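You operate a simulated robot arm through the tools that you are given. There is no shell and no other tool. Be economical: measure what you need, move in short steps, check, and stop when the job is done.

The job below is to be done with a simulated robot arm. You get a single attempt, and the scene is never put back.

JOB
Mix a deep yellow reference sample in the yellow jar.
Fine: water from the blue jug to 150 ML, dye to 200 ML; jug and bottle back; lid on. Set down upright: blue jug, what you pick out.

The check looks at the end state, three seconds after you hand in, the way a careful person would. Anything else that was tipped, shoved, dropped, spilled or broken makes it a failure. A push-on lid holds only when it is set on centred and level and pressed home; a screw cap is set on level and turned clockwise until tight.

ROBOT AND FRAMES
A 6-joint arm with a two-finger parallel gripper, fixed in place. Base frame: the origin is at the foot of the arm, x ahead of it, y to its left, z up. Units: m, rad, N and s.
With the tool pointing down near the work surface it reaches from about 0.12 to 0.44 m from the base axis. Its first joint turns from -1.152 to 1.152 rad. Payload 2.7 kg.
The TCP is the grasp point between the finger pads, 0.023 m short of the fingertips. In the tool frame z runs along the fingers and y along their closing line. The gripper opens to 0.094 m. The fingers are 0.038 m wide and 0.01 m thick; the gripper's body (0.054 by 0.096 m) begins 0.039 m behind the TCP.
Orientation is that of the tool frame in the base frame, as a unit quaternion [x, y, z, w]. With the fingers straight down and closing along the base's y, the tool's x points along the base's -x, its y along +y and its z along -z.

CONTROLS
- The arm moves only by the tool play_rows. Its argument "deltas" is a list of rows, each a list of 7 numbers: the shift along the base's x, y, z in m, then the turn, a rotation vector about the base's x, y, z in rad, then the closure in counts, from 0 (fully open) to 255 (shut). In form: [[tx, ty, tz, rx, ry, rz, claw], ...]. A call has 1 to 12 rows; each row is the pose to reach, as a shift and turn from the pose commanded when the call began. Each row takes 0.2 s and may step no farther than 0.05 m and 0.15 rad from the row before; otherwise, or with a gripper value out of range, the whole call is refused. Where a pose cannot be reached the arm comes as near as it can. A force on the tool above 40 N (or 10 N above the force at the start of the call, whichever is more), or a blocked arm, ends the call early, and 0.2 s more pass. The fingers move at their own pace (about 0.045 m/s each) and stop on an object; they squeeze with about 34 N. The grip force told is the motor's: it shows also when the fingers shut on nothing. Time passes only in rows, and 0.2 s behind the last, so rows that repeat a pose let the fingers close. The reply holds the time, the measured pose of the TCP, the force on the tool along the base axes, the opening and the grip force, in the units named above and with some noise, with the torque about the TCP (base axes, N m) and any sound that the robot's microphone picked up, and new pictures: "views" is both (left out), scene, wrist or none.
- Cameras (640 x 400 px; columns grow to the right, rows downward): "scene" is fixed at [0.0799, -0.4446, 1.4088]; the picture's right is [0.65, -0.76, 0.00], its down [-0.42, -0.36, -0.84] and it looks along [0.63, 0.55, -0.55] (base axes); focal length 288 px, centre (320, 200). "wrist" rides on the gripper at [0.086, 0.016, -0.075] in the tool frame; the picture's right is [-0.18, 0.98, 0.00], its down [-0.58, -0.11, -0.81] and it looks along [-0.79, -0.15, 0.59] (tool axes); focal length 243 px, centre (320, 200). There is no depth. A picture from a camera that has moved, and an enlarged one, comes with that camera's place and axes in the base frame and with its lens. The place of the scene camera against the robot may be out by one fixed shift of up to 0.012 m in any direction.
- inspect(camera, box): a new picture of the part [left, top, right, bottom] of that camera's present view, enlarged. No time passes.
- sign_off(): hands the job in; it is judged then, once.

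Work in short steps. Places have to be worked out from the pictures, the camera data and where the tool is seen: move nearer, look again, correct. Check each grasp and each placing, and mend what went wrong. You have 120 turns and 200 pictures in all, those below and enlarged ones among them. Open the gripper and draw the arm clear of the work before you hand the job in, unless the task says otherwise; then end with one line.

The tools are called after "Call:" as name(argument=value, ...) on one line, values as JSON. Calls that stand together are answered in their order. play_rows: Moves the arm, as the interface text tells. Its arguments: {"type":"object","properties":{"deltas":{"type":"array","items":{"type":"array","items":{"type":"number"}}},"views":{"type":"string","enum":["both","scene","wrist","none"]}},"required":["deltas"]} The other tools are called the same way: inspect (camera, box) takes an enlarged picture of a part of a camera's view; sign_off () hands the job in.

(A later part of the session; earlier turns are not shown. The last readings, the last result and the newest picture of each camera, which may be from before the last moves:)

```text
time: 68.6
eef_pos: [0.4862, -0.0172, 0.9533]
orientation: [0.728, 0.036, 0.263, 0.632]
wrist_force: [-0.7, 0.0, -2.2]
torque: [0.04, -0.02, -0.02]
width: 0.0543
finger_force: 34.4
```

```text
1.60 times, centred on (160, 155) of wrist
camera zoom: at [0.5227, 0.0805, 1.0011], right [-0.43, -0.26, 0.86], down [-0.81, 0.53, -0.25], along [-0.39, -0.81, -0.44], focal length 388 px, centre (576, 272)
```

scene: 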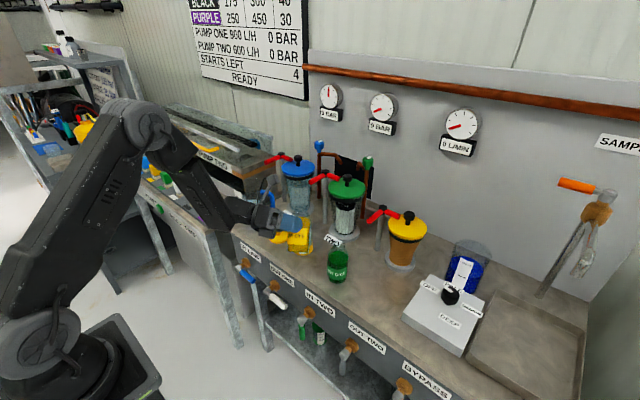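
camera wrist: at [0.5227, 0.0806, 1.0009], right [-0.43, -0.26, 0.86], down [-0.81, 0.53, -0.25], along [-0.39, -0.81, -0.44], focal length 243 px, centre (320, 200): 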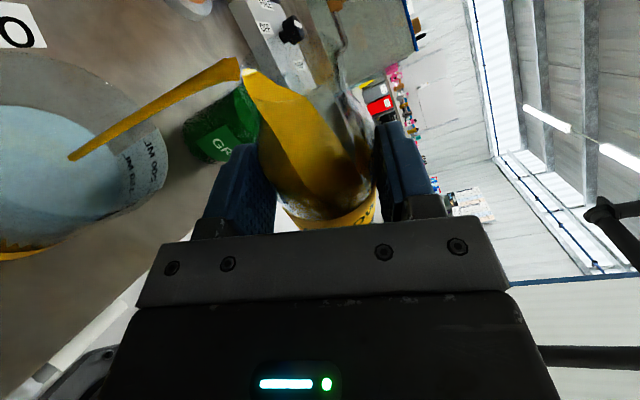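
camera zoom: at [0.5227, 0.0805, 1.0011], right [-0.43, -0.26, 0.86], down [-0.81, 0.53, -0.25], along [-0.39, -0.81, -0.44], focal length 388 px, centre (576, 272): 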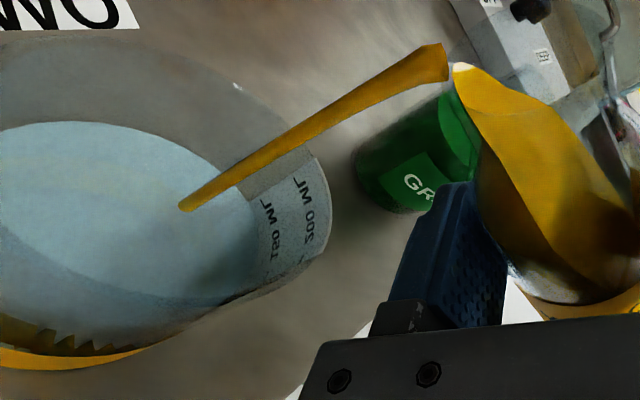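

Flow is slow and thin. Tilt 3° further and hold.

Call:
play_rows(deltas=[[0, 0, 0, -0.015, 0.0215, 0, 255], [0, 0, 0, -0.03, 0.043, 0, 255], [0, 0, 0, -0.03, 0.043, 0, 255], [0, 0, 0, -0.03, 0.043, 0, 255]], views="none")

Call:
inspect(camera="wrist", box=[0, 30, 320, 280])

```text
time: 69.6
eef_pos: [0.4838, -0.0183, 0.953]
orientation: [0.724, 0.052, 0.246, 0.642]
wrist_force: [-0.3, -0.5, -1.8]
torque: [0.03, -0.01, -0.03]
width: 0.0547
finger_force: 33.8
```

```text
1.60 times, centred on (160, 155) of wrist
camera zoom: at [0.525, 0.0812, 0.9963], right [-0.4, -0.24, 0.89], down [-0.82, 0.52, -0.23], along [-0.41, -0.82, -0.4], focal length 388 px, centre (576, 272)
```

zoom: 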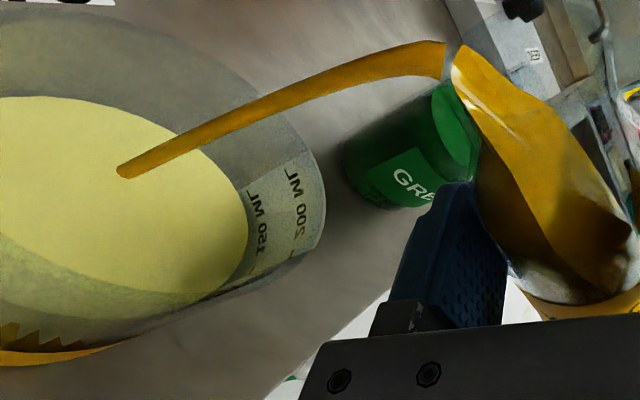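

Colour is turning pale yellow; the stream lands mid-jar. Hold another ~1 s.

Call:
play_rows(deltas=[[0, 0, 0, 0, 0, 0, 255], [0, 0, 0, 0, 0, 0, 255], [0, 0, 0, 0, 0, 0, 255], [0, 0, 0, 0, 0, 0, 255], [0, 0, 0, 0, 0, 0, 255]], views="none")

Call:
inspect(camera="wrist", box=[0, 30, 320, 280])

```text
time: 70.8
eef_pos: [0.4849, -0.0178, 0.9527]
orientation: [0.724, 0.053, 0.247, 0.641]
wrist_force: [0.6, 0.0, -2.1]
torque: [0.03, -0.02, 0.0]
width: 0.0546
finger_force: 34.1
```

```text
1.60 times, centred on (160, 155) of wrist
camera zoom: at [0.525, 0.0813, 0.9963], right [-0.4, -0.24, 0.89], down [-0.82, 0.52, -0.23], along [-0.4, -0.82, -0.4], focal length 388 px, centre (576, 272)
```

zoom: 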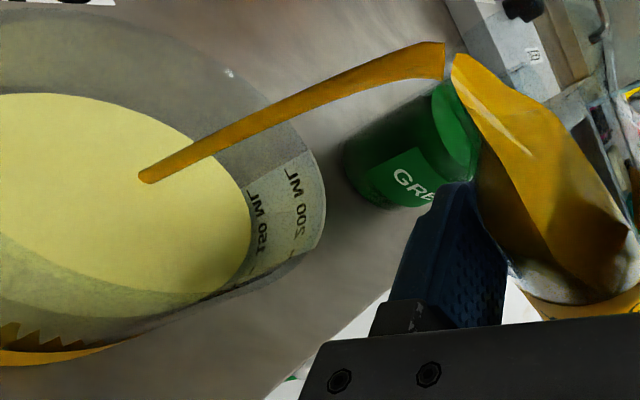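

Slow rise. Another 4° of tilt, hold 1 s.

Call:
play_rows(deltas=[[0, 0, 0, -0.02, 0.0286, 0, 255], [0, 0, 0, -0.04, 0.0572, 0, 255], [0, 0, 0, -0.04, 0.0572, 0, 255], [0, 0, 0, -0.04, 0.0572, 0, 255], [0, 0, 0, -0.04, 0.0572, 0, 255]], views="none")

Call:
inspect(camera="wrist", box=[0, 30, 320, 280])

```text
time: 72.0
eef_pos: [0.4839, -0.0168, 0.9524]
orientation: [0.717, 0.076, 0.225, 0.655]
wrist_force: [-0.5, 0.7, -1.7]
torque: [0.05, -0.01, 0.0]
width: 0.0547
finger_force: 33.8
```

```text
1.60 times, centred on (160, 155) of wrist
camera zoom: at [0.5271, 0.0834, 0.9906], right [-0.35, -0.2, 0.92], down [-0.84, 0.51, -0.2], along [-0.43, -0.84, -0.35], focal length 388 px, centre (576, 272)
```

zoom: 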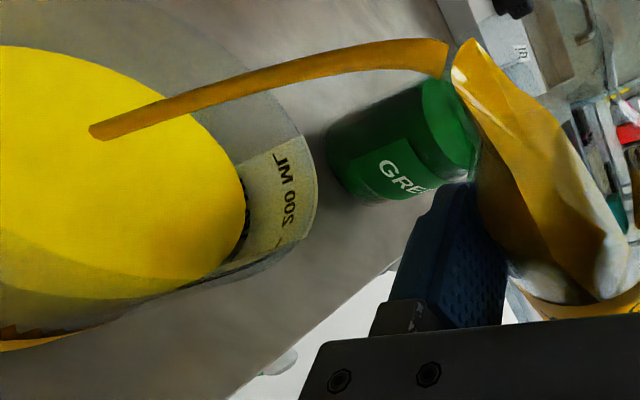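

Now around 170 ml by the marks. Stopping the flow and backing off to read accurately.

Call:
play_rows(deltas=[[0, 0, 0, 0.05, -0.0715, 0, 255], [0, 0, 0, 0.12, -0.1716, 0, 255], [0, 0, 0.01, 0.2, -0.286, 0, 255], [-0.01, 0, 0.04, 0.27, -0.386, 0, 255], [-0.02, 0.02, 0.06, 0.35, -0.5, 0, 255], [-0.03, 0.06, 0.07, 0.42, -0.6, 0, 255], [-0.04, 0.1, 0.07, 0.42, -0.6, 0, 255], [-0.04, 0.13, 0.07, 0.42, -0.6, 0, 255]], views="none")

Call:
inspect(camera="scene", box=[292, 215, 332, 258])

```text
time: 73.8
eef_pos: [0.4427, 0.1121, 1.0242]
orientation: [0.739, -0.168, 0.436, 0.486]
wrist_force: [-0.1, -0.6, -2.4]
torque: [0.04, 0.02, -0.02]
width: 0.0546
finger_force: 33.7
```

```text
9.30 times, centred on (312, 236) of scene
camera zoom: at [0.0799, -0.4446, 1.4089], right [0.65, -0.76, 0.0], down [-0.42, -0.36, -0.84], along [0.63, 0.55, -0.55], focal length 2674 px, centre (394, -140)
```

zoom: 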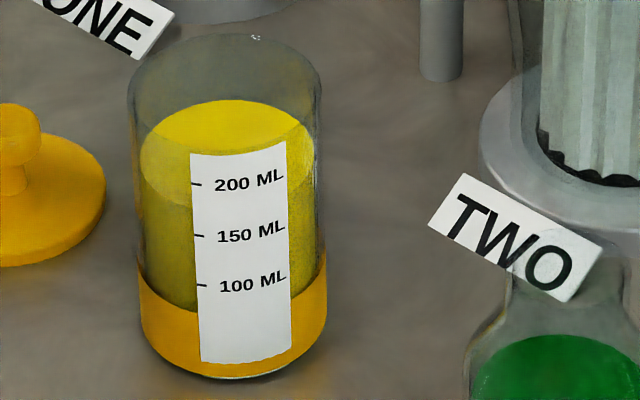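

Reading ≈176 ml. Going back for roughly 18 ml more, with a timed short pour, then read again.

Call:
play_rows(deltas=[[0, -0.03, 0, 0, 0, 0, 255], [0.01, -0.07, 0, 0, 0, 0, 255], [0.02, -0.11, -0.01, -0.07, 0.1, 0, 255], [0.03, -0.13, -0.03, -0.15, 0.214, 0, 255], [0.04, -0.13, -0.06, -0.22, 0.314, 0, 255], [0.04, -0.13, -0.07, -0.28, 0.4, 0, 255], [0.04, -0.13, -0.07, -0.28, 0.4, 0, 255]], views="none")

Call:
play_rows(deltas=[[0, 0, 0, -0.07, 0.1, 0, 255], [0, 0, 0, -0.14, 0.2, 0, 255], [0, 0, 0, -0.14, 0.2, 0, 255], [0, 0, 0, -0.14, 0.2, 0, 255], [0, 0, 0, -0.14, 0.2, 0, 255], [0, 0, 0, -0.07, 0.1, 0, 255], [0, 0, 0, 0, 0, 0, 255], [0, 0, 0.02, 0.07, -0.1, 0, 255]], views="none")

Call:
play_rows(deltas=[[-0.01, 0, 0.02, 0.07, -0.1, 0, 255], [-0.02, 0.02, 0.04, 0.14, -0.2, 0, 255], [-0.03, 0.06, 0.05, 0.21, -0.3, 0, 255], [-0.04, 0.1, 0.05, 0.21, -0.3, 0, 255], [-0.04, 0.13, 0.05, 0.21, -0.3, 0, 255]], views="none")

Call:
inspect(camera="scene", box=[292, 215, 332, 258])

```text
time: 75.4
eef_pos: [0.4851, -0.0163, 0.9523]
orientation: [0.735, -0.004, 0.299, 0.608]
wrist_force: [0.3, -0.2, -2.4]
torque: [0.02, -0.02, -0.01]
width: 0.0544
finger_force: 34.0
```

```text
time: 77.2
eef_pos: [0.4845, -0.0179, 0.9735]
orientation: [0.74, -0.047, 0.337, 0.58]
wrist_force: [-0.8, -0.2, -2.3]
torque: [0.04, -0.01, 0.03]
width: 0.0546
finger_force: 34.2
```

```text
time: 78.4
eef_pos: [0.4433, 0.1131, 1.0224]
orientation: [0.738, -0.167, 0.437, 0.486]
wrist_force: [-0.7, -1.1, -2.6]
torque: [0.0, -0.01, 0.01]
width: 0.0548
finger_force: 33.8
```

```text
9.30 times, centred on (312, 236) of scene
camera zoom: at [0.0799, -0.4446, 1.4089], right [0.65, -0.76, 0.0], down [-0.42, -0.36, -0.84], along [0.63, 0.55, -0.55], focal length 2674 px, centre (394, -140)
```

zoom: 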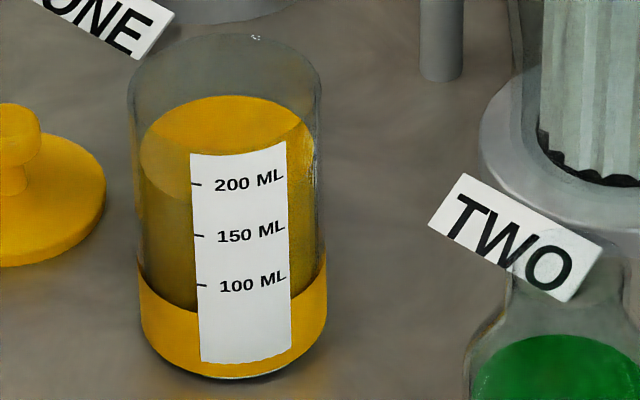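

About 181 ml now (flow weaker as the bottle empties). Another round with slightly more tilt and a longer hold.

Call:
play_rows(deltas=[[0, -0.03, 0, 0, 0, 0, 255], [0.01, -0.07, 0, 0, 0, 0, 255], [0.02, -0.11, -0.01, -0.07, 0.1, 0, 255], [0.03, -0.13, -0.03, -0.15, 0.214, 0, 255], [0.04, -0.13, -0.06, -0.22, 0.314, 0, 255], [0.04, -0.13, -0.07, -0.28, 0.4, 0, 255], [0.04, -0.13, -0.07, -0.28, 0.4, 0, 255]], views="none")

Call:
play_rows(deltas=[[0, 0, 0, -0.07, 0.1, 0, 255], [0, 0, 0, -0.14, 0.2, 0, 255], [0, 0, 0, -0.165, 0.236, 0, 255], [0, 0, 0, -0.165, 0.236, 0, 255], [0, 0, 0, -0.165, 0.236, 0, 255], [0, 0, 0, -0.165, 0.236, 0, 255]], views="none")

Call:
inspect(camera="wrist", box=[0, 30, 320, 280])

```text
time: 80.0
eef_pos: [0.4815, -0.0166, 0.9525]
orientation: [0.735, -0.005, 0.3, 0.608]
wrist_force: [-0.5, 0.0, -2.7]
torque: [0.03, -0.03, -0.03]
width: 0.0546
finger_force: 34.5
```

```text
time: 81.4
eef_pos: [0.4835, -0.0171, 0.9523]
orientation: [0.714, 0.09, 0.211, 0.662]
wrist_force: [0.6, 0.8, -1.9]
torque: [0.03, 0.0, 0.01]
width: 0.0544
finger_force: 34.1
```

```text
1.60 times, centred on (160, 155) of wrist
camera zoom: at [0.5273, 0.0844, 0.9859], right [-0.31, -0.18, 0.93], down [-0.84, 0.51, -0.18], along [-0.44, -0.84, -0.31], focal length 388 px, centre (576, 272)
```

zoom: 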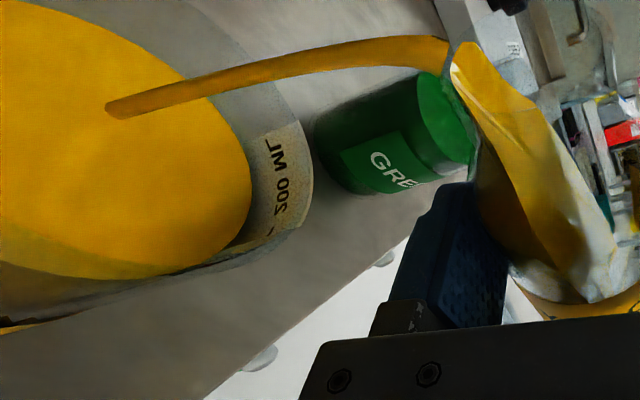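

Close to the 200 label. One brief hold, then stop and read.

Call:
play_rows(deltas=[[0, 0, 0, 0, 0, 0, 255], [0, 0, 0, 0.07, -0.1, 0, 255], [0, 0, 0, 0.14, -0.2, 0, 255], [0, 0, 0.02, 0.21, -0.3, 0, 255], [-0.01, 0, 0.04, 0.28, -0.4, 0, 255], [-0.02, 0.02, 0.06, 0.35, -0.5, 0, 255], [-0.03, 0.06, 0.07, 0.42, -0.6, 0, 255], [-0.04, 0.1, 0.07, 0.445, -0.636, 0, 255], [-0.04, 0.13, 0.07, 0.445, -0.636, 0, 255]], views="none")

Call:
inspect(camera="scene", box=[292, 215, 332, 258])

```text
time: 83.4
eef_pos: [0.4424, 0.1163, 1.0247]
orientation: [0.739, -0.167, 0.436, 0.486]
wrist_force: [0.4, 0.1, -1.5]
torque: [0.0, 0.0, -0.02]
width: 0.0546
finger_force: 33.7
```

```text
9.30 times, centred on (312, 236) of scene
camera zoom: at [0.0799, -0.4446, 1.4089], right [0.65, -0.76, 0.0], down [-0.42, -0.36, -0.84], along [0.63, 0.55, -0.55], focal length 2674 px, centre (394, -140)
```

zoom: 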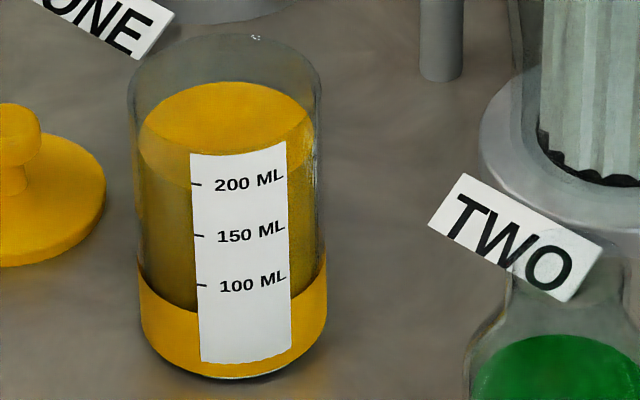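

≈194 ml. One last short dash of ~6 ml.

Call:
play_rows(deltas=[[0, -0.03, 0, 0, 0, 0, 255], [0.01, -0.07, 0, -0.025, 0.036, 0, 255], [0.02, -0.11, -0.01, -0.095, 0.136, 0, 255], [0.03, -0.13, -0.03, -0.175, 0.25, 0, 255], [0.04, -0.13, -0.06, -0.245, 0.35, 0, 255], [0.04, -0.13, -0.07, -0.305, 0.436, 0, 255], [0.04, -0.13, -0.07, -0.305, 0.436, 0, 255]], views="none")

Call:
play_rows(deltas=[[0, 0, 0, -0.07, 0.1, 0, 255], [0, 0, 0, -0.14, 0.2, 0, 255], [0, 0, 0, -0.14, 0.2, 0, 255], [0, 0, 0, -0.14, 0.2, 0, 255], [0, 0, 0, -0.07, 0.1, 0, 255], [0, 0, 0, 0, 0, 0, 255], [0, 0, 0.02, 0.07, -0.1, 0, 255], [-0.01, 0, 0.04, 0.14, -0.2, 0, 255], [-0.02, 0.02, 0.06, 0.21, -0.3, 0, 255], [-0.03, 0.06, 0.07, 0.28, -0.4, 0, 255], [-0.04, 0.1, 0.07, 0.305, -0.436, 0, 255], [-0.04, 0.13, 0.07, 0.305, -0.436, 0, 255]], views="none")

Call:
inspect(camera="scene", box=[292, 215, 332, 258])

```text
time: 85.0
eef_pos: [0.4843, -0.018, 0.9522]
orientation: [0.733, 0.009, 0.287, 0.617]
wrist_force: [0.2, 0.0, -2.5]
torque: [0.03, 0.04, 0.01]
width: 0.0544
finger_force: 33.8
```

```text
time: 87.6
eef_pos: [0.4443, 0.1148, 1.0233]
orientation: [0.739, -0.168, 0.435, 0.487]
wrist_force: [1.0, 0.5, -1.5]
torque: [0.04, 0.02, 0.04]
width: 0.0543
finger_force: 34.0
```

```text
9.30 times, centred on (312, 236) of scene
camera zoom: at [0.0799, -0.4446, 1.4089], right [0.65, -0.76, 0.0], down [-0.42, -0.36, -0.84], along [0.63, 0.55, -0.55], focal length 2674 px, centre (394, -140)
```

zoom: 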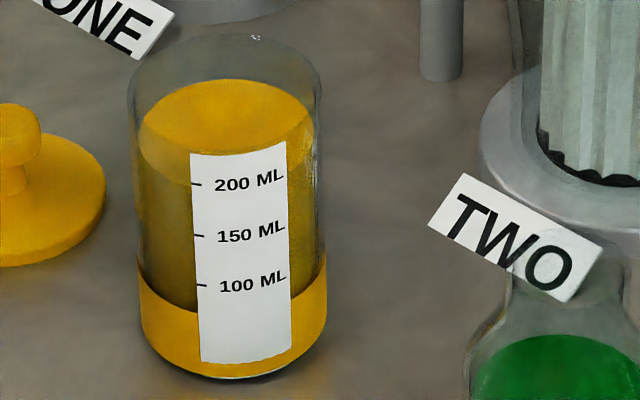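

Slightly higher. A finer look at the waterline against the 200 tick.

Call:
inspect(camera="scene", box=[304, 220, 328, 242])

```text
16.00 times, centred on (316, 231) of scene
camera zoom: at [0.0799, -0.4446, 1.4089], right [0.65, -0.76, 0.0], down [-0.42, -0.36, -0.84], along [0.63, 0.55, -0.55], focal length 4600 px, centre (384, -296)
```

zoom: 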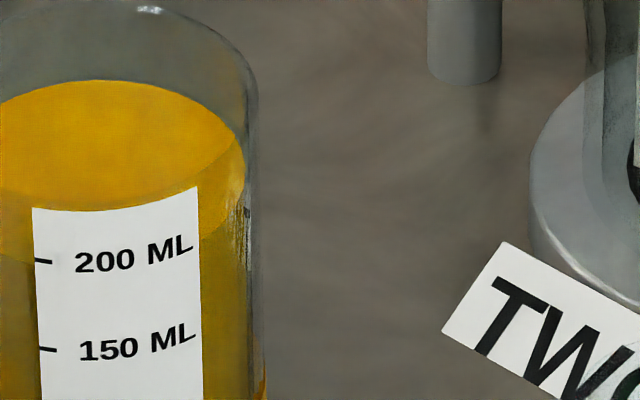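

Level reads ≈198 ml, at the 200 mark. Untilting the bottle and carrying it back to its place.

Call:
play_rows(deltas=[[0, 0, 0, 0.08, -0.115, 0, 255], [0, 0, 0, 0.16, -0.229, 0, 255], [0, 0, 0, 0.24, -0.343, 0, 255], [0, 0, 0, 0.32, -0.4575, 0, 255], [0, 0, 0, 0.35, -0.5005, 0, 255], [0, 0, 0, 0.35, -0.5005, 0, 255]], views="none")

Call:
play_rows(deltas=[[0, -0.03, 0, 0, 0, 0.02, 255], [0.005, -0.06, 0, 0, 0, 0.04, 255], [0.01, -0.09, 0, 0, 0, 0.06, 255], [0.015, -0.12, 0, 0, 0, 0.08, 255], [0.022, -0.155, 0, 0, 0, 0.1, 255], [0.03, -0.19, 0, 0, 0, 0.13, 255], [0.038, -0.225, 0, 0, 0, 0.16, 255], [0.048, -0.26, 0, 0, 0, 0.19, 255], [0.057, -0.295, 0, 0, 0, 0.22, 255], [0.065, -0.33, 0, 0, 0, 0.25, 255], [0.0715, -0.3555, 0, 0, 0, 0.265, 255], [0.0715, -0.3555, 0, 0, 0, 0.265, 255]], views="both")

```text
time: 89.0
eef_pos: [0.4433, 0.1134, 1.0221]
orientation: [0.681, -0.355, 0.569, 0.295]
wrist_force: [0.2, 0.4, -1.8]
torque: [0.03, 0.04, 0.0]
width: 0.0548
finger_force: 34.2
```

```text
time: 91.6
eef_pos: [0.5148, -0.2425, 1.0224]
orientation: [0.722, -0.261, 0.602, 0.218]
wrist_force: [0.3, 0.6, -0.6]
torque: [0.0, 0.06, 0.07]
width: 0.0547
finger_force: 33.5
camera wrist: at [0.4606, -0.219, 1.121], right [-0.65, -0.73, -0.18], down [-0.62, 0.66, -0.43], along [0.43, -0.17, -0.89], focal length 243 px, centre (320, 200)
```

scene: 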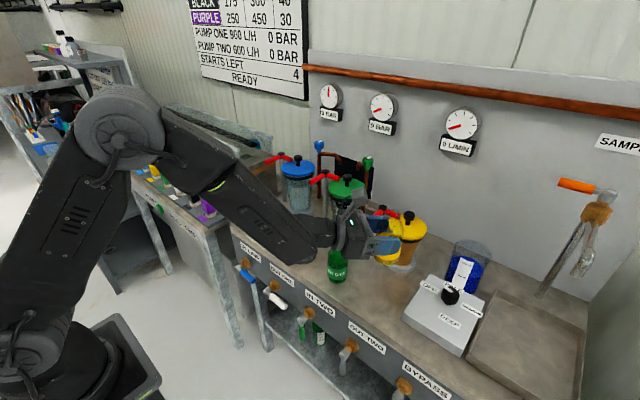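
wrist: 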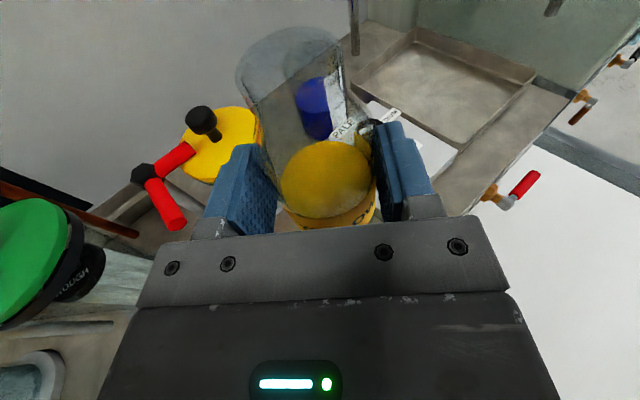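

Above its place. Lowering, then easing into contact.

Call:
play_rows(deltas=[[0, 0.001, -0.04, 0, 0, 0, 255], [0, 0.001, -0.08, 0, 0, 0, 255], [0.001, 0.001, -0.115, 0, 0, 0, 255], [0.001, 0.001, -0.14, 0, 0, 0, 255], [0.001, 0.001, -0.15, 0, 0, 0, 255], [0.001, 0.001, -0.15, 0, 0, 0, 255]], views="none")

Call:
play_rows(deltas=[[0, 0, -0.0015, 0, 0, 0, 255], [0, 0, -0.003, 0, 0, 0, 255], [0, 0, -0.004, 0, 0, 0, 255], [0, 0, -0.004, 0, 0, 0, 255]], views="none")

```text
time: 93.0
eef_pos: [0.516, -0.2412, 0.8727]
orientation: [0.72, -0.263, 0.603, 0.221]
wrist_force: [-0.2, -0.1, -2.3]
torque: [0.02, 0.03, 0.0]
width: 0.0549
finger_force: 34.2
```

```text
time: 94.0
eef_pos: [0.5165, -0.2413, 0.8688]
orientation: [0.721, -0.264, 0.601, 0.22]
wrist_force: [-0.9, -0.6, -1.3]
torque: [-0.01, 0.02, 0.02]
width: 0.0546
finger_force: 34.5
```

Call:
play_rows(deltas=[[0, 0, -0.001, 0, 0, 0, 255], [0, 0, -0.002, 0, 0, 0, 255], [0, 0, -0.002, 0, 0, 0, 255]], views="none")

```text
time: 94.8
eef_pos: [0.5162, -0.2413, 0.8668]
orientation: [0.72, -0.264, 0.602, 0.221]
wrist_force: [-0.8, 1.0, 0.2]
torque: [0.06, 0.07, 0.0]
width: 0.0546
finger_force: 33.8
```

Force has risen to ~0, so contact is starting; half a millimetre more to confirm.

Call:
play_rows(deltas=[[0, 0, -0.0007, 0, 0, 0, 255], [0, 0, -0.0007, 0, 0, 0, 255]], views="none")

```text
time: 95.4
eef_pos: [0.5167, -0.2416, 0.8665]
orientation: [0.721, -0.263, 0.602, 0.22]
wrist_force: [-0.5, 1.4, 4.1]
torque: [0.19, 0.09, 0.03]
width: 0.0545
finger_force: 33.5
```

Firm contact. Opening part-way (clear of the green bottle) and withdrawing straight back.

Call:
play_rows(deltas=[[0, 0, 0, 0, 0, 0, 90], [0, 0, 0, 0, 0, 0, 45], [0, 0, 0, 0, 0, 0, 45], [0, 0, 0, 0, 0, 0, 45]], views="wrist")

Call:
play_rows(deltas=[[-0.008, 0.0064, 0, 0, 0, 0, 45], [-0.02, 0.0167, 0, 0, 0, 0, 45], [-0.045, 0.0375, 0, 0, 0, 0, 45], [-0.07, 0.058, 0, 0, 0, 0, 45], [-0.09, 0.075, 0.01, 0, 0, 0, 45], [-0.09, 0.075, 0.05, 0, 0, 0, 45], [-0.09, 0.075, 0.1, 0, 0, 0, 45], [-0.09, 0.075, 0.14, 0, 0, 0, 45]], views="both")

Call:
inspect(camera="scene", box=[320, 220, 450, 320])

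```text
time: 96.4
eef_pos: [0.5166, -0.2417, 0.866]
orientation: [0.721, -0.264, 0.602, 0.221]
wrist_force: [0.6, -0.2, 0.0]
torque: [-0.02, -0.03, -0.01]
width: 0.0774
finger_force: 0.1
camera wrist: at [0.4626, -0.2162, 0.9643], right [-0.66, -0.73, -0.18], down [-0.61, 0.66, -0.43], along [0.43, -0.17, -0.89], focal length 243 px, centre (320, 200)
```

wrist: 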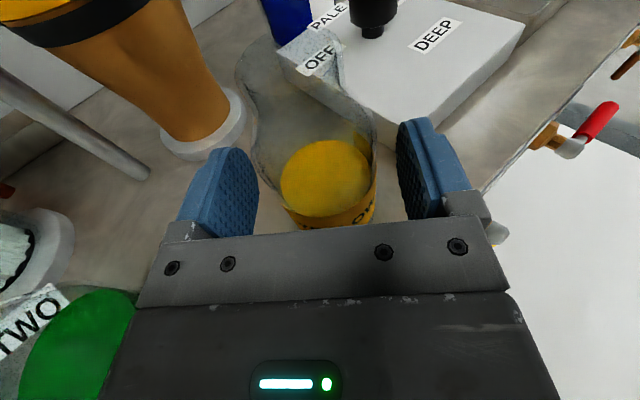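

```text
time: 98.2
eef_pos: [0.4243, -0.1665, 1.0068]
orientation: [0.722, -0.262, 0.603, 0.218]
wrist_force: [-0.4, -0.3, 0.7]
torque: [-0.02, 0.02, 0.02]
width: 0.0776
finger_force: 0.0
camera wrist: at [0.3706, -0.1418, 1.1033], right [-0.65, -0.73, -0.18], down [-0.62, 0.66, -0.43], along [0.43, -0.17, -0.89], focal length 243 px, centre (320, 200)
```

scene: 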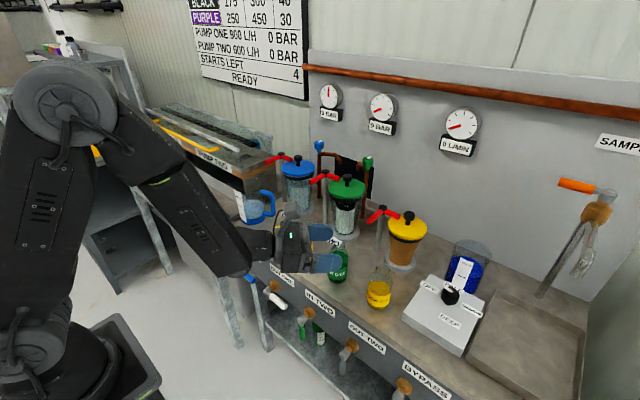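
wrist: 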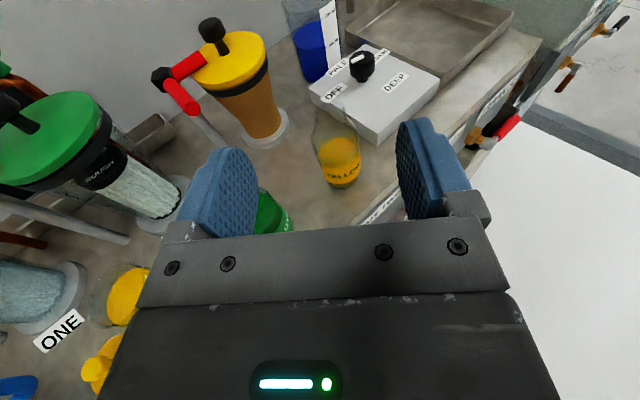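

```text
4.00 times, centred on (385, 270) of scene
camera zoom: at [0.0799, -0.4446, 1.4088], right [0.65, -0.76, 0.0], down [-0.42, -0.36, -0.84], along [0.63, 0.55, -0.55], focal length 1150 px, centre (60, -80)
```

zoom: 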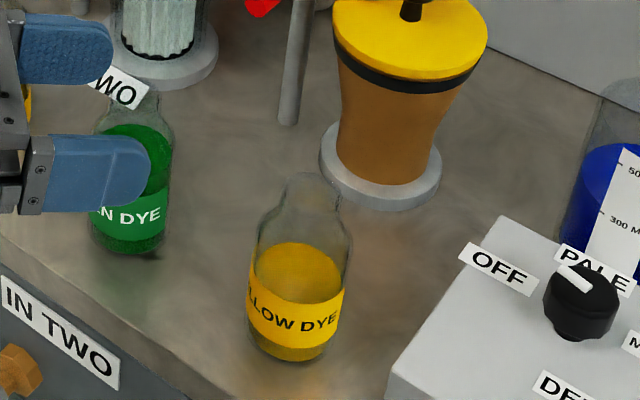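

Bottle is back upright in its place. Now the lid: I move in front of it with yaw −15°, pitch 20° and look.

Call:
play_rows(deltas=[[-0.005, 0.032, 0.01, 0.0081, 0.0156, 0.0432, 60], [-0.01, 0.064, 0.01, 0.0161, 0.0311, 0.0864, 80], [-0.015, 0.096, 0.01, 0.0242, 0.0467, 0.1296, 100], [-0.015, 0.128, 0.01, 0.0323, 0.0622, 0.1728, 110], [-0.015, 0.16, 0.01, 0.0404, 0.0778, 0.216, 110], [-0.015, 0.192, 0, 0.0484, 0.0934, 0.2591, 110], [-0.015, 0.224, -0.01, 0.0565, 0.1089, 0.3023, 110], [-0.012, 0.256, -0.02, 0.0646, 0.1245, 0.3455, 110], [-0.01, 0.288, -0.035, 0.0726, 0.14, 0.3887, 110], [-0.009, 0.319, -0.05, 0.0807, 0.1556, 0.4319, 110], [-0.009, 0.319, -0.05, 0.0807, 0.1556, 0.4319, 110]], views="wrist")

Call:
inspect(camera="wrist", box=[240, 20, 460, 190])

```text
time: 100.6
eef_pos: [0.4167, 0.1545, 0.9572]
orientation: [0.814, -0.106, 0.567, 0.073]
wrist_force: [0.1, 0.0, 0.3]
torque: [0.0, -0.02, -0.01]
width: 0.0534
finger_force: 0.0
camera wrist: at [0.3745, 0.1484, 1.0628], right [-0.32, -0.93, -0.17], down [-0.9, 0.35, -0.27], along [0.31, 0.07, -0.95], focal length 243 px, centre (320, 200)
```

wrist: 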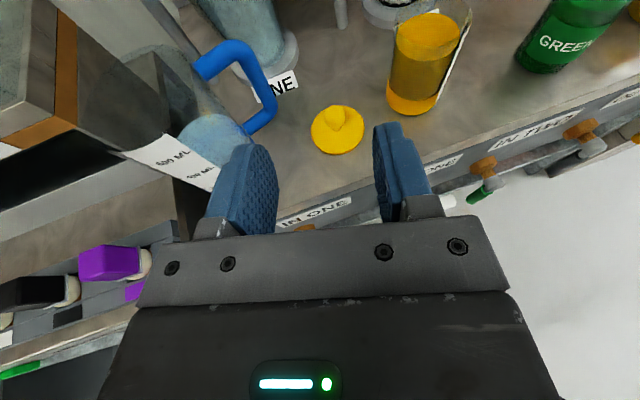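

```text
2.35 times, centred on (350, 105) of wrist
camera zoom: at [0.3745, 0.1484, 1.0628], right [-0.32, -0.93, -0.17], down [-0.9, 0.35, -0.27], along [0.31, 0.07, -0.95], focal length 571 px, centre (249, 424)
```

zoom: 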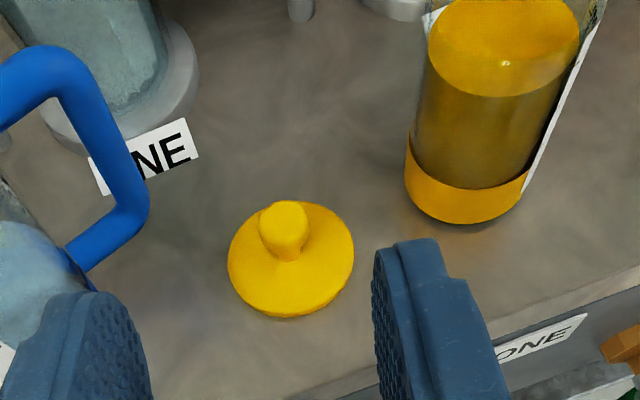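

Lid knob at (0.529, 0.120), top z≈0.845, ≈22 mm wide. I go above it and descend with the fingers either side.

Call:
play_rows(deltas=[[0.03, -0.012, -0.01, 0, 0, 0, 110], [0.07, -0.024, -0.03, 0, 0, 0, 110], [0.1, -0.033, -0.045, 0, 0, 0, 110], [0.1125, -0.0345, -0.055, 0, 0, 0, 110], [0.1125, -0.0345, -0.07, 0, 0, 0, 110], [0.1125, -0.0345, -0.07, 0, 0, 0, 110]], views="wrist")

Call:
inspect(camera="scene", box=[230, 190, 330, 260])

```text
time: 102.0
eef_pos: [0.5295, 0.1171, 0.8873]
orientation: [0.813, -0.108, 0.567, 0.075]
wrist_force: [-0.4, 0.0, -0.5]
torque: [0.0, 0.03, 0.02]
width: 0.0537
finger_force: 0.0
camera wrist: at [0.4875, 0.112, 0.9924], right [-0.32, -0.93, -0.17], down [-0.9, 0.35, -0.27], along [0.31, 0.07, -0.95], focal length 243 px, centre (320, 200)
```

wrist: 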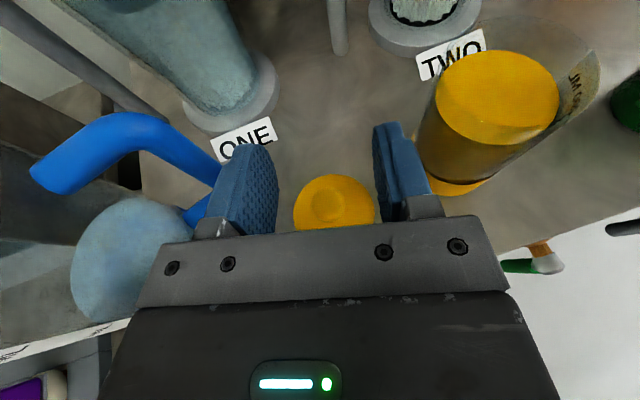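

```text
5.71 times, centred on (280, 225) of scene
camera zoom: at [0.0799, -0.4446, 1.4088], right [0.65, -0.76, 0.0], down [-0.42, -0.36, -0.84], along [0.63, 0.55, -0.55], focal length 1643 px, centre (549, 57)
```

zoom: 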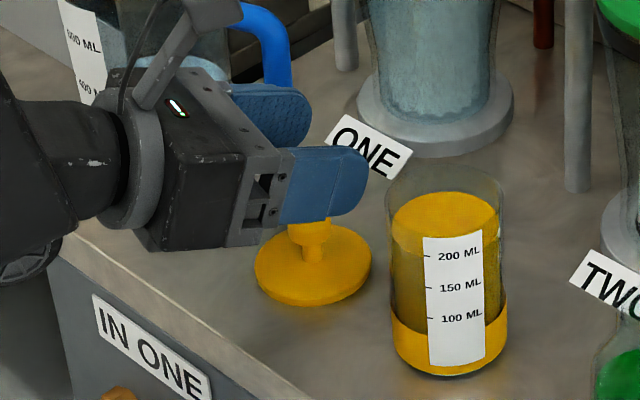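

Knob is ~4 mm left of the tool line; correct, narrow the fingers a bit (jug handle nearby), and descend.

Call:
play_rows(deltas=[[0, 0.004, 0, 0, 0, 0, 147], [0, 0.004, -0.015, 0, 0, 0, 147], [0, 0.004, -0.03, 0, 0, 0, 147], [0, 0.004, -0.042, 0, 0, 0, 147], [0, 0.004, -0.042, 0, 0, 0, 147]], views="wrist")

Call:
inspect(camera="scene", box=[240, 195, 310, 250])

```text
time: 103.2
eef_pos: [0.5295, 0.1228, 0.8448]
orientation: [0.813, -0.106, 0.567, 0.073]
wrist_force: [0.5, 0.5, 0.1]
torque: [0.0, 0.04, -0.01]
width: 0.0397
finger_force: 0.1
camera wrist: at [0.4882, 0.1172, 0.9494], right [-0.32, -0.93, -0.17], down [-0.9, 0.35, -0.27], along [0.31, 0.07, -0.95], focal length 243 px, centre (320, 200)
```

wrist: 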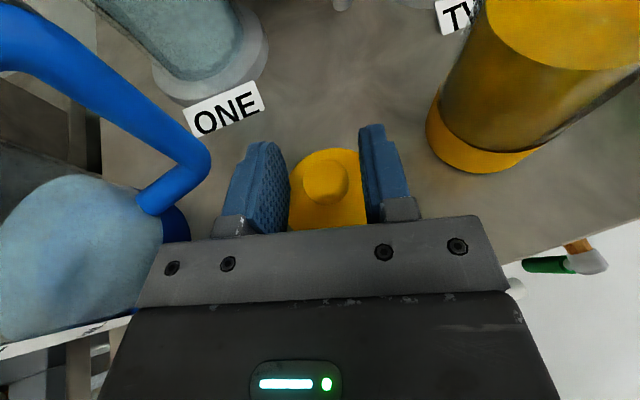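

```text
7.27 times, centred on (275, 222) of scene
camera zoom: at [0.0799, -0.4446, 1.4088], right [0.65, -0.76, 0.0], down [-0.42, -0.36, -0.84], along [0.63, 0.55, -0.55], focal length 2091 px, centre (647, 36)
```

zoom: 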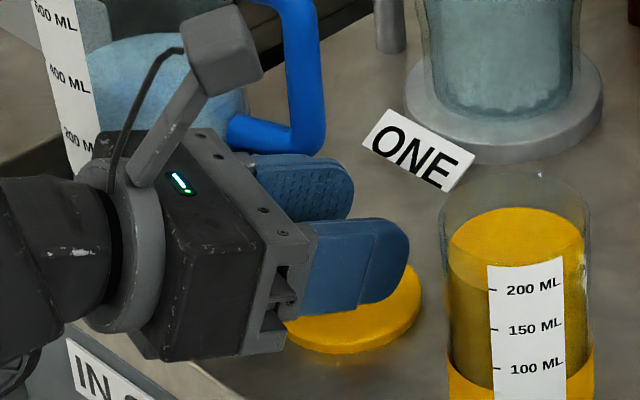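

Knob is right at the grasp point. Closing on it.

Call:
play_rows(deltas=[[0, 0, 0, 0, 0, 0, 255], [0, 0, 0, 0, 0, 0, 255], [0, 0, 0, 0, 0, 0, 255]], views="none")

Call:
play_rows(deltas=[[0, 0, 0.005, 0, 0, 0, 255], [0, 0, 0.02, 0, 0, 0, 255], [0, 0, 0.05, 0, 0, 0, 255], [0, 0, 0.08, 0, 0, 0, 255], [0, 0, 0.11, 0, 0, 0, 255], [0, 0, 0.12, 0, 0, 0, 255]], views="both")

Call:
inspect(camera="scene", box=[230, 170, 330, 250])

```text
time: 104.0
eef_pos: [0.5304, 0.1225, 0.843]
orientation: [0.813, -0.107, 0.567, 0.074]
wrist_force: [-0.5, 0.3, -0.4]
torque: [-0.03, 0.0, 0.02]
width: 0.022
finger_force: 34.3
```

```text
time: 105.4
eef_pos: [0.5311, 0.1223, 0.9629]
orientation: [0.813, -0.107, 0.567, 0.074]
wrist_force: [-0.6, 0.6, -0.1]
torque: [-0.01, 0.0, -0.03]
width: 0.022
finger_force: 33.8
camera wrist: at [0.4877, 0.1163, 1.0701], right [-0.32, -0.93, -0.17], down [-0.9, 0.35, -0.27], along [0.31, 0.07, -0.95], focal length 243 px, centre (320, 200)
```

scene: 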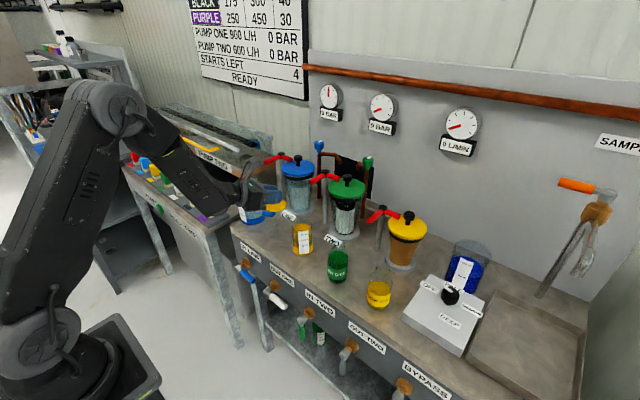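
wrist: 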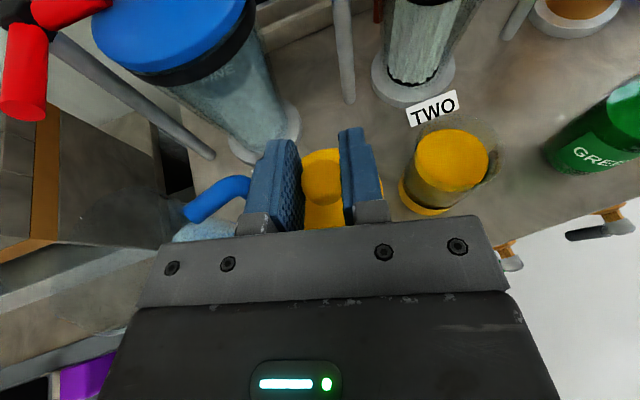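

```text
5.00 times, centred on (280, 210) of scene
camera zoom: at [0.0799, -0.4446, 1.4088], right [0.65, -0.76, 0.0], down [-0.42, -0.36, -0.84], along [0.63, 0.55, -0.55], focal length 1437 px, centre (520, 150)
```

zoom: 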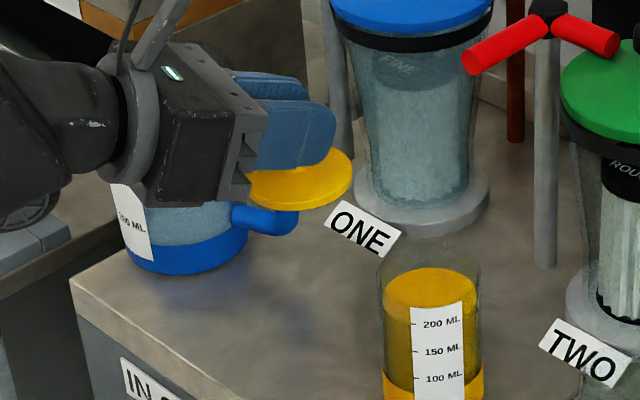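

Lid held level. Zoom on the jar mouth to get its exact centre.

Call:
inspect(camera="wrist", box=[370, 90, 530, 230])

```text
2.86 times, centred on (450, 160) of wrist
camera zoom: at [0.4877, 0.1163, 1.0701], right [-0.32, -0.93, -0.17], down [-0.9, 0.35, -0.27], along [0.31, 0.07, -0.95], focal length 693 px, centre (-51, 314)
```

zoom: 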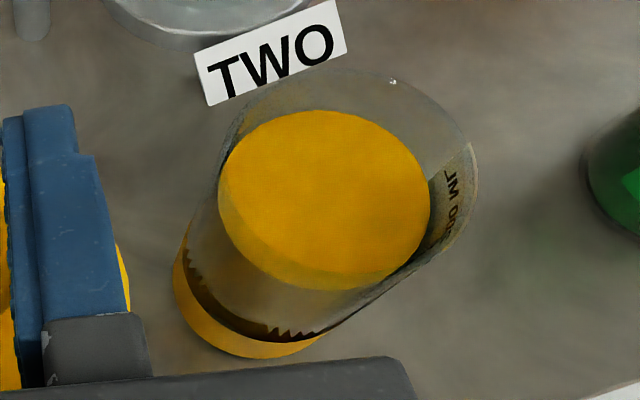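

Jar centre ≈(0.540, 0.026). Moving the lid over it with ~2 cm clearance to check alignment.

Call:
play_rows(deltas=[[0.002, -0.03, 0.005, 0, 0, 0, 255], [0.005, -0.06, 0.005, 0, 0, 0, 255], [0.009, -0.085, 0.005, 0, 0, 0, 255], [0.0095, -0.0965, 0.005, 0, 0, 0, 255], [0.0095, -0.0965, 0.003, 0, 0, 0, 255]], views="wrist")

Call:
inspect(camera="scene", box=[270, 190, 340, 260])

Call:
inspect(camera="wrist", box=[250, 100, 430, 240])

```text
time: 106.6
eef_pos: [0.5393, 0.0247, 0.9669]
orientation: [0.813, -0.108, 0.567, 0.074]
wrist_force: [0.4, -0.2, -0.8]
torque: [0.0, 0.04, 0.0]
width: 0.0218
finger_force: 34.4
camera wrist: at [0.4966, 0.0198, 1.0735], right [-0.32, -0.93, -0.17], down [-0.9, 0.35, -0.27], along [0.31, 0.07, -0.95], focal length 243 px, centre (320, 200)
```

wrist: 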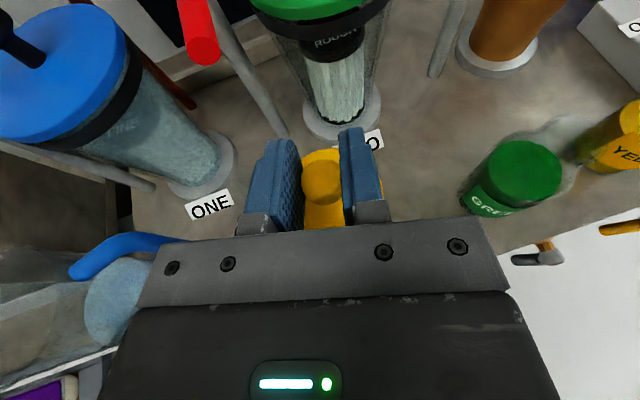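

```text
5.71 times, centred on (305, 225) of scene
camera zoom: at [0.0798, -0.4446, 1.4088], right [0.65, -0.76, 0.0], down [-0.42, -0.36, -0.84], along [0.63, 0.55, -0.55], focal length 1643 px, centre (406, 57)
```

zoom: 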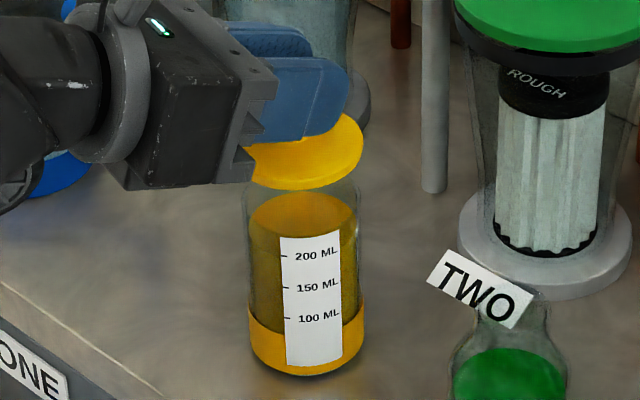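

```text
2.86 times, centred on (340, 170) of wrist
camera zoom: at [0.4966, 0.0198, 1.0735], right [-0.32, -0.93, -0.17], down [-0.9, 0.35, -0.27], along [0.31, 0.07, -0.95], focal length 693 px, centre (263, 286)
```

zoom: 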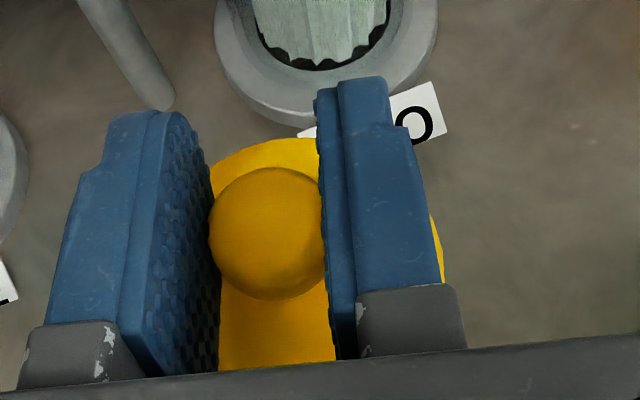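

Lateral alignment looks good. Descend gently to just above the rim and compare again.

Call:
play_rows(deltas=[[0.0015, 0.0003, -0.005, 0, 0, 0, 255], [0.0015, 0.0003, -0.01, 0, 0, 0, 255], [0.0015, 0.0003, -0.016, 0, 0, 0, 255], [0.0015, 0.0003, -0.019, 0, 0, 0, 255], [0.0015, 0.0003, -0.019, 0, 0, 0, 255]], views="none")

Call:
inspect(camera="scene", box=[280, 205, 330, 255])

```text
time: 107.8
eef_pos: [0.5407, 0.0266, 0.9479]
orientation: [0.813, -0.108, 0.567, 0.075]
wrist_force: [-1.2, -0.1, -0.3]
torque: [0.0, 0.02, 0.01]
width: 0.0218
finger_force: 34.4
```

```text
8.00 times, centred on (305, 230) of scene
camera zoom: at [0.0799, -0.4446, 1.4088], right [0.65, -0.76, 0.0], down [-0.42, -0.36, -0.84], along [0.63, 0.55, -0.55], focal length 2300 px, centre (440, -40)
```

zoom: 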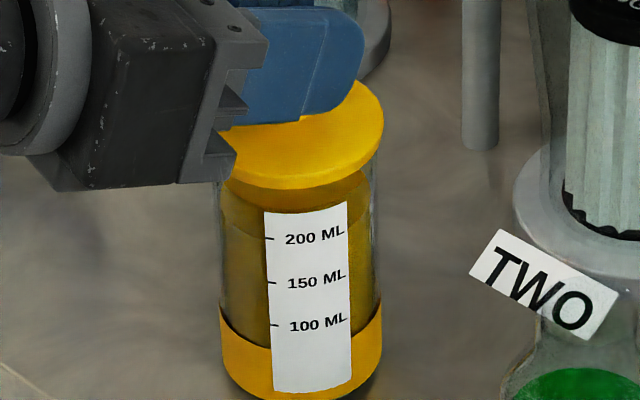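

Lid is laterally centred; if centred in depth too, contact should come ~8 mm lower (z≈0.940). Descending in small steps to feel it.

Call:
play_rows(deltas=[[0, 0, -0.002, 0, 0, 0, 255], [0, 0, -0.004, 0, 0, 0, 255], [0, 0, -0.005, 0, 0, 0, 255], [0, 0, -0.005, 0, 0, 0, 255]], views="none")

Call:
inspect(camera="scene", box=[280, 205, 330, 255])

```text
time: 108.8
eef_pos: [0.5405, 0.0256, 0.9428]
orientation: [0.812, -0.108, 0.568, 0.075]
wrist_force: [0.1, 0.7, -0.4]
torque: [-0.01, 0.02, 0.01]
width: 0.0219
finger_force: 33.8
```

```text
8.00 times, centred on (305, 230) of scene
camera zoom: at [0.0799, -0.4446, 1.4088], right [0.65, -0.76, 0.0], down [-0.42, -0.36, -0.84], along [0.63, 0.55, -0.55], focal length 2300 px, centre (440, -40)
```

zoom: 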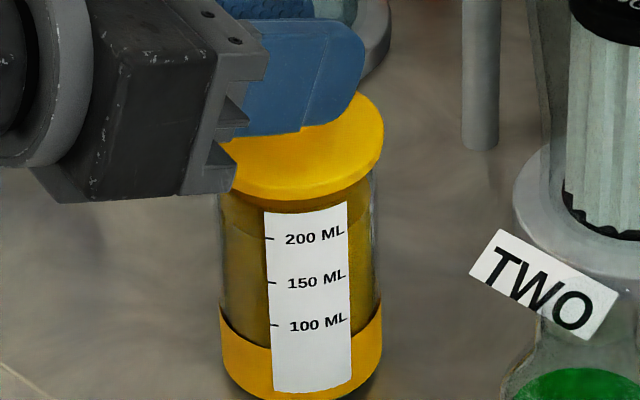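

No contact yet, lid nearly at the rim. Continue 1 mm at a time.

Call:
play_rows(deltas=[[0, 0, -0.001, 0, 0, 0, 255], [0, 0, -0.002, 0, 0, 0, 255], [0, 0, -0.003, 0, 0, 0, 255], [0, 0, -0.003, 0, 0, 0, 255]], views="none")

```text
time: 109.8
eef_pos: [0.5404, 0.0261, 0.941]
orientation: [0.813, -0.107, 0.568, 0.074]
wrist_force: [-0.3, 0.0, -1.5]
torque: [0.0, 0.01, 0.02]
width: 0.0216
finger_force: 33.8
```

Call:
play_rows(deltas=[[0, 0, -0.001, 0, 0, 0, 255], [0, 0, -0.002, 0, 0, 0, 255], [0, 0, -0.002, 0, 0, 0, 255]], views="none")

Call:
inspect(camera="scene", box=[280, 205, 330, 255])

```text
time: 110.6
eef_pos: [0.5411, 0.0253, 0.937]
orientation: [0.813, -0.107, 0.568, 0.074]
wrist_force: [0.7, 0.4, 0.5]
torque: [0.01, 0.0, 0.01]
width: 0.0219
finger_force: 33.9
```

```text
8.00 times, centred on (305, 230) of scene
camera zoom: at [0.0799, -0.4446, 1.4088], right [0.65, -0.76, 0.0], down [-0.42, -0.36, -0.84], along [0.63, 0.55, -0.55], focal length 2300 px, centre (440, -40)
```

zoom: 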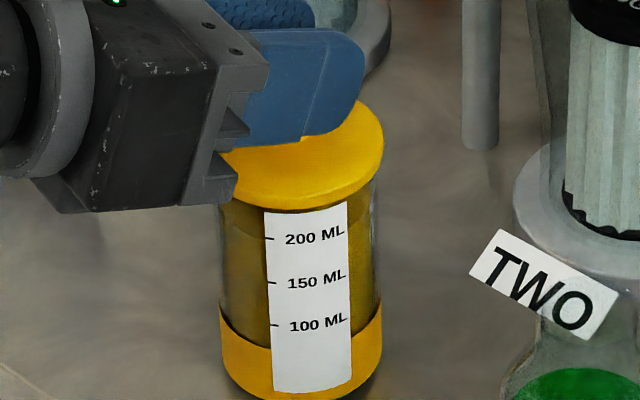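

Lid's lower edge is at the rim line. Another 2 mm while watching force.

Call:
play_rows(deltas=[[0, 0, -0.001, 0, 0, 0, 255], [0, 0, -0.002, 0, 0, 0, 255], [0, 0, -0.002, 0, 0, 0, 255]], views="wrist")

Call:
inspect(camera="scene", box=[285, 210, 325, 240])

```text
time: 111.4
eef_pos: [0.5413, 0.0257, 0.9385]
orientation: [0.811, -0.108, 0.57, 0.074]
wrist_force: [-5.7, 0.6, 18.1]
torque: [0.1, 0.5, 0.02]
width: 0.0218
finger_force: 33.8
camera wrist: at [0.4982, 0.0204, 1.044], right [-0.31, -0.93, -0.18], down [-0.9, 0.35, -0.27], along [0.32, 0.07, -0.95], focal length 243 px, centre (320, 200)
```

wrist: 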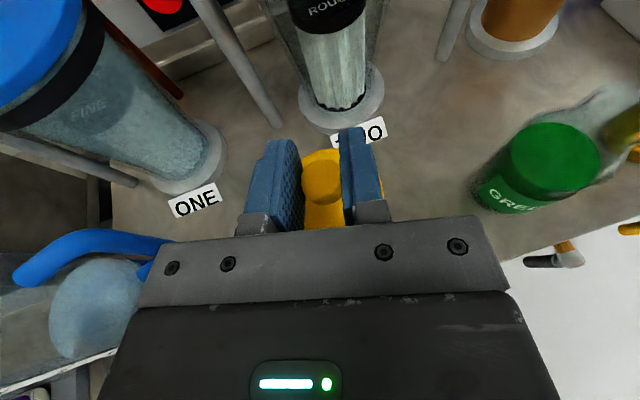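

```text
13.33 times, centred on (305, 225) of scene
camera zoom: at [0.0794, -0.4446, 1.4089], right [0.65, -0.76, 0.0], down [-0.42, -0.36, -0.84], along [0.63, 0.55, -0.55], focal length 3833 px, centre (520, -133)
```

zoom: 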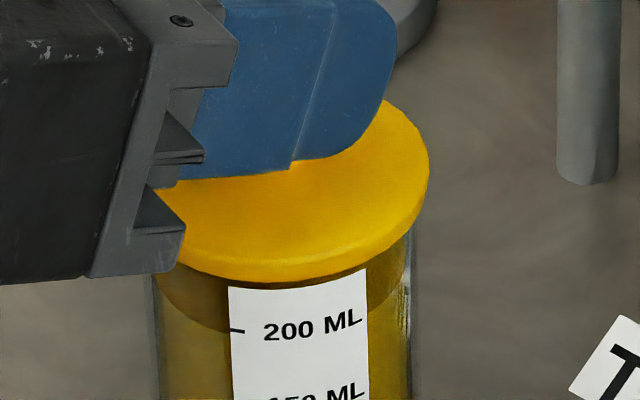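

Contact at 18 N, and the lid looks seated level and centred on the rim. Pressing further in sub-mm steps.

Call:
play_rows(deltas=[[0, 0, -0.001, 0, 0, 0, 255], [0, 0, -0.0015, 0, 0, 0, 255], [0, 0, -0.0015, 0, 0, 0, 255]], views="none")

Call:
inspect(camera="scene", box=[285, 210, 325, 240])

```text
time: 112.2
eef_pos: [0.5421, 0.025, 0.9377]
orientation: [0.811, -0.107, 0.57, 0.074]
wrist_force: [-4.5, 3.3, 26.1]
torque: [0.11, 0.18, 0.05]
width: 0.0219
finger_force: 34.4
```

```text
13.33 times, centred on (305, 225) of scene
camera zoom: at [0.0793, -0.4446, 1.4089], right [0.65, -0.76, 0.0], down [-0.41, -0.36, -0.84], along [0.63, 0.55, -0.55], focal length 3833 px, centre (520, -133)
```

zoom: 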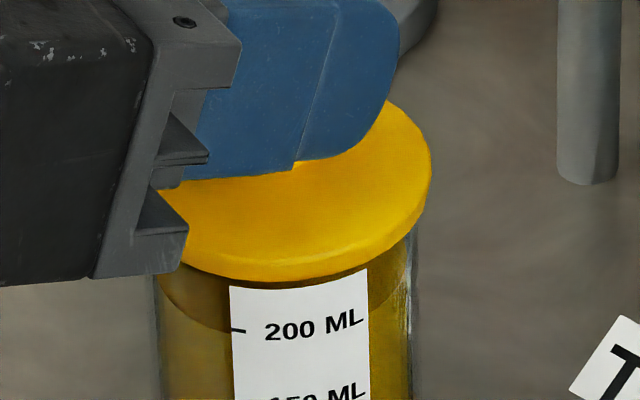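

26 N and more even torque. Press a little more, toward ~37 N.

Call:
play_rows(deltas=[[0, 0, -0.001, 0, 0, 0, 255], [0, 0, -0.002, 0, 0, 0, 255], [0, 0, -0.002, 0, 0, 0, 255]], views="none")

Call:
inspect(camera="scene", box=[285, 210, 325, 240])

```text
time: 113.0
eef_pos: [0.5405, 0.0254, 0.9386]
orientation: [0.809, -0.108, 0.573, 0.074]
wrist_force: [-3.4, 0.6, 32.3]
torque: [-0.01, 0.18, -0.03]
width: 0.0221
finger_force: 34.1
```

```text
13.33 times, centred on (305, 225) of scene
camera zoom: at [0.0792, -0.4446, 1.4089], right [0.65, -0.76, 0.0], down [-0.41, -0.36, -0.84], along [0.63, 0.55, -0.55], focal length 3833 px, centre (520, -133)
```

zoom: 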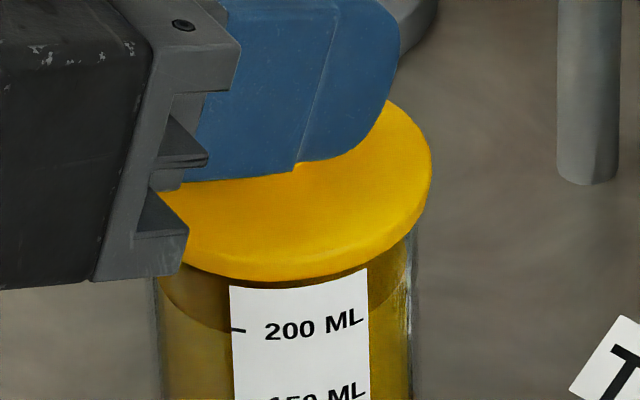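

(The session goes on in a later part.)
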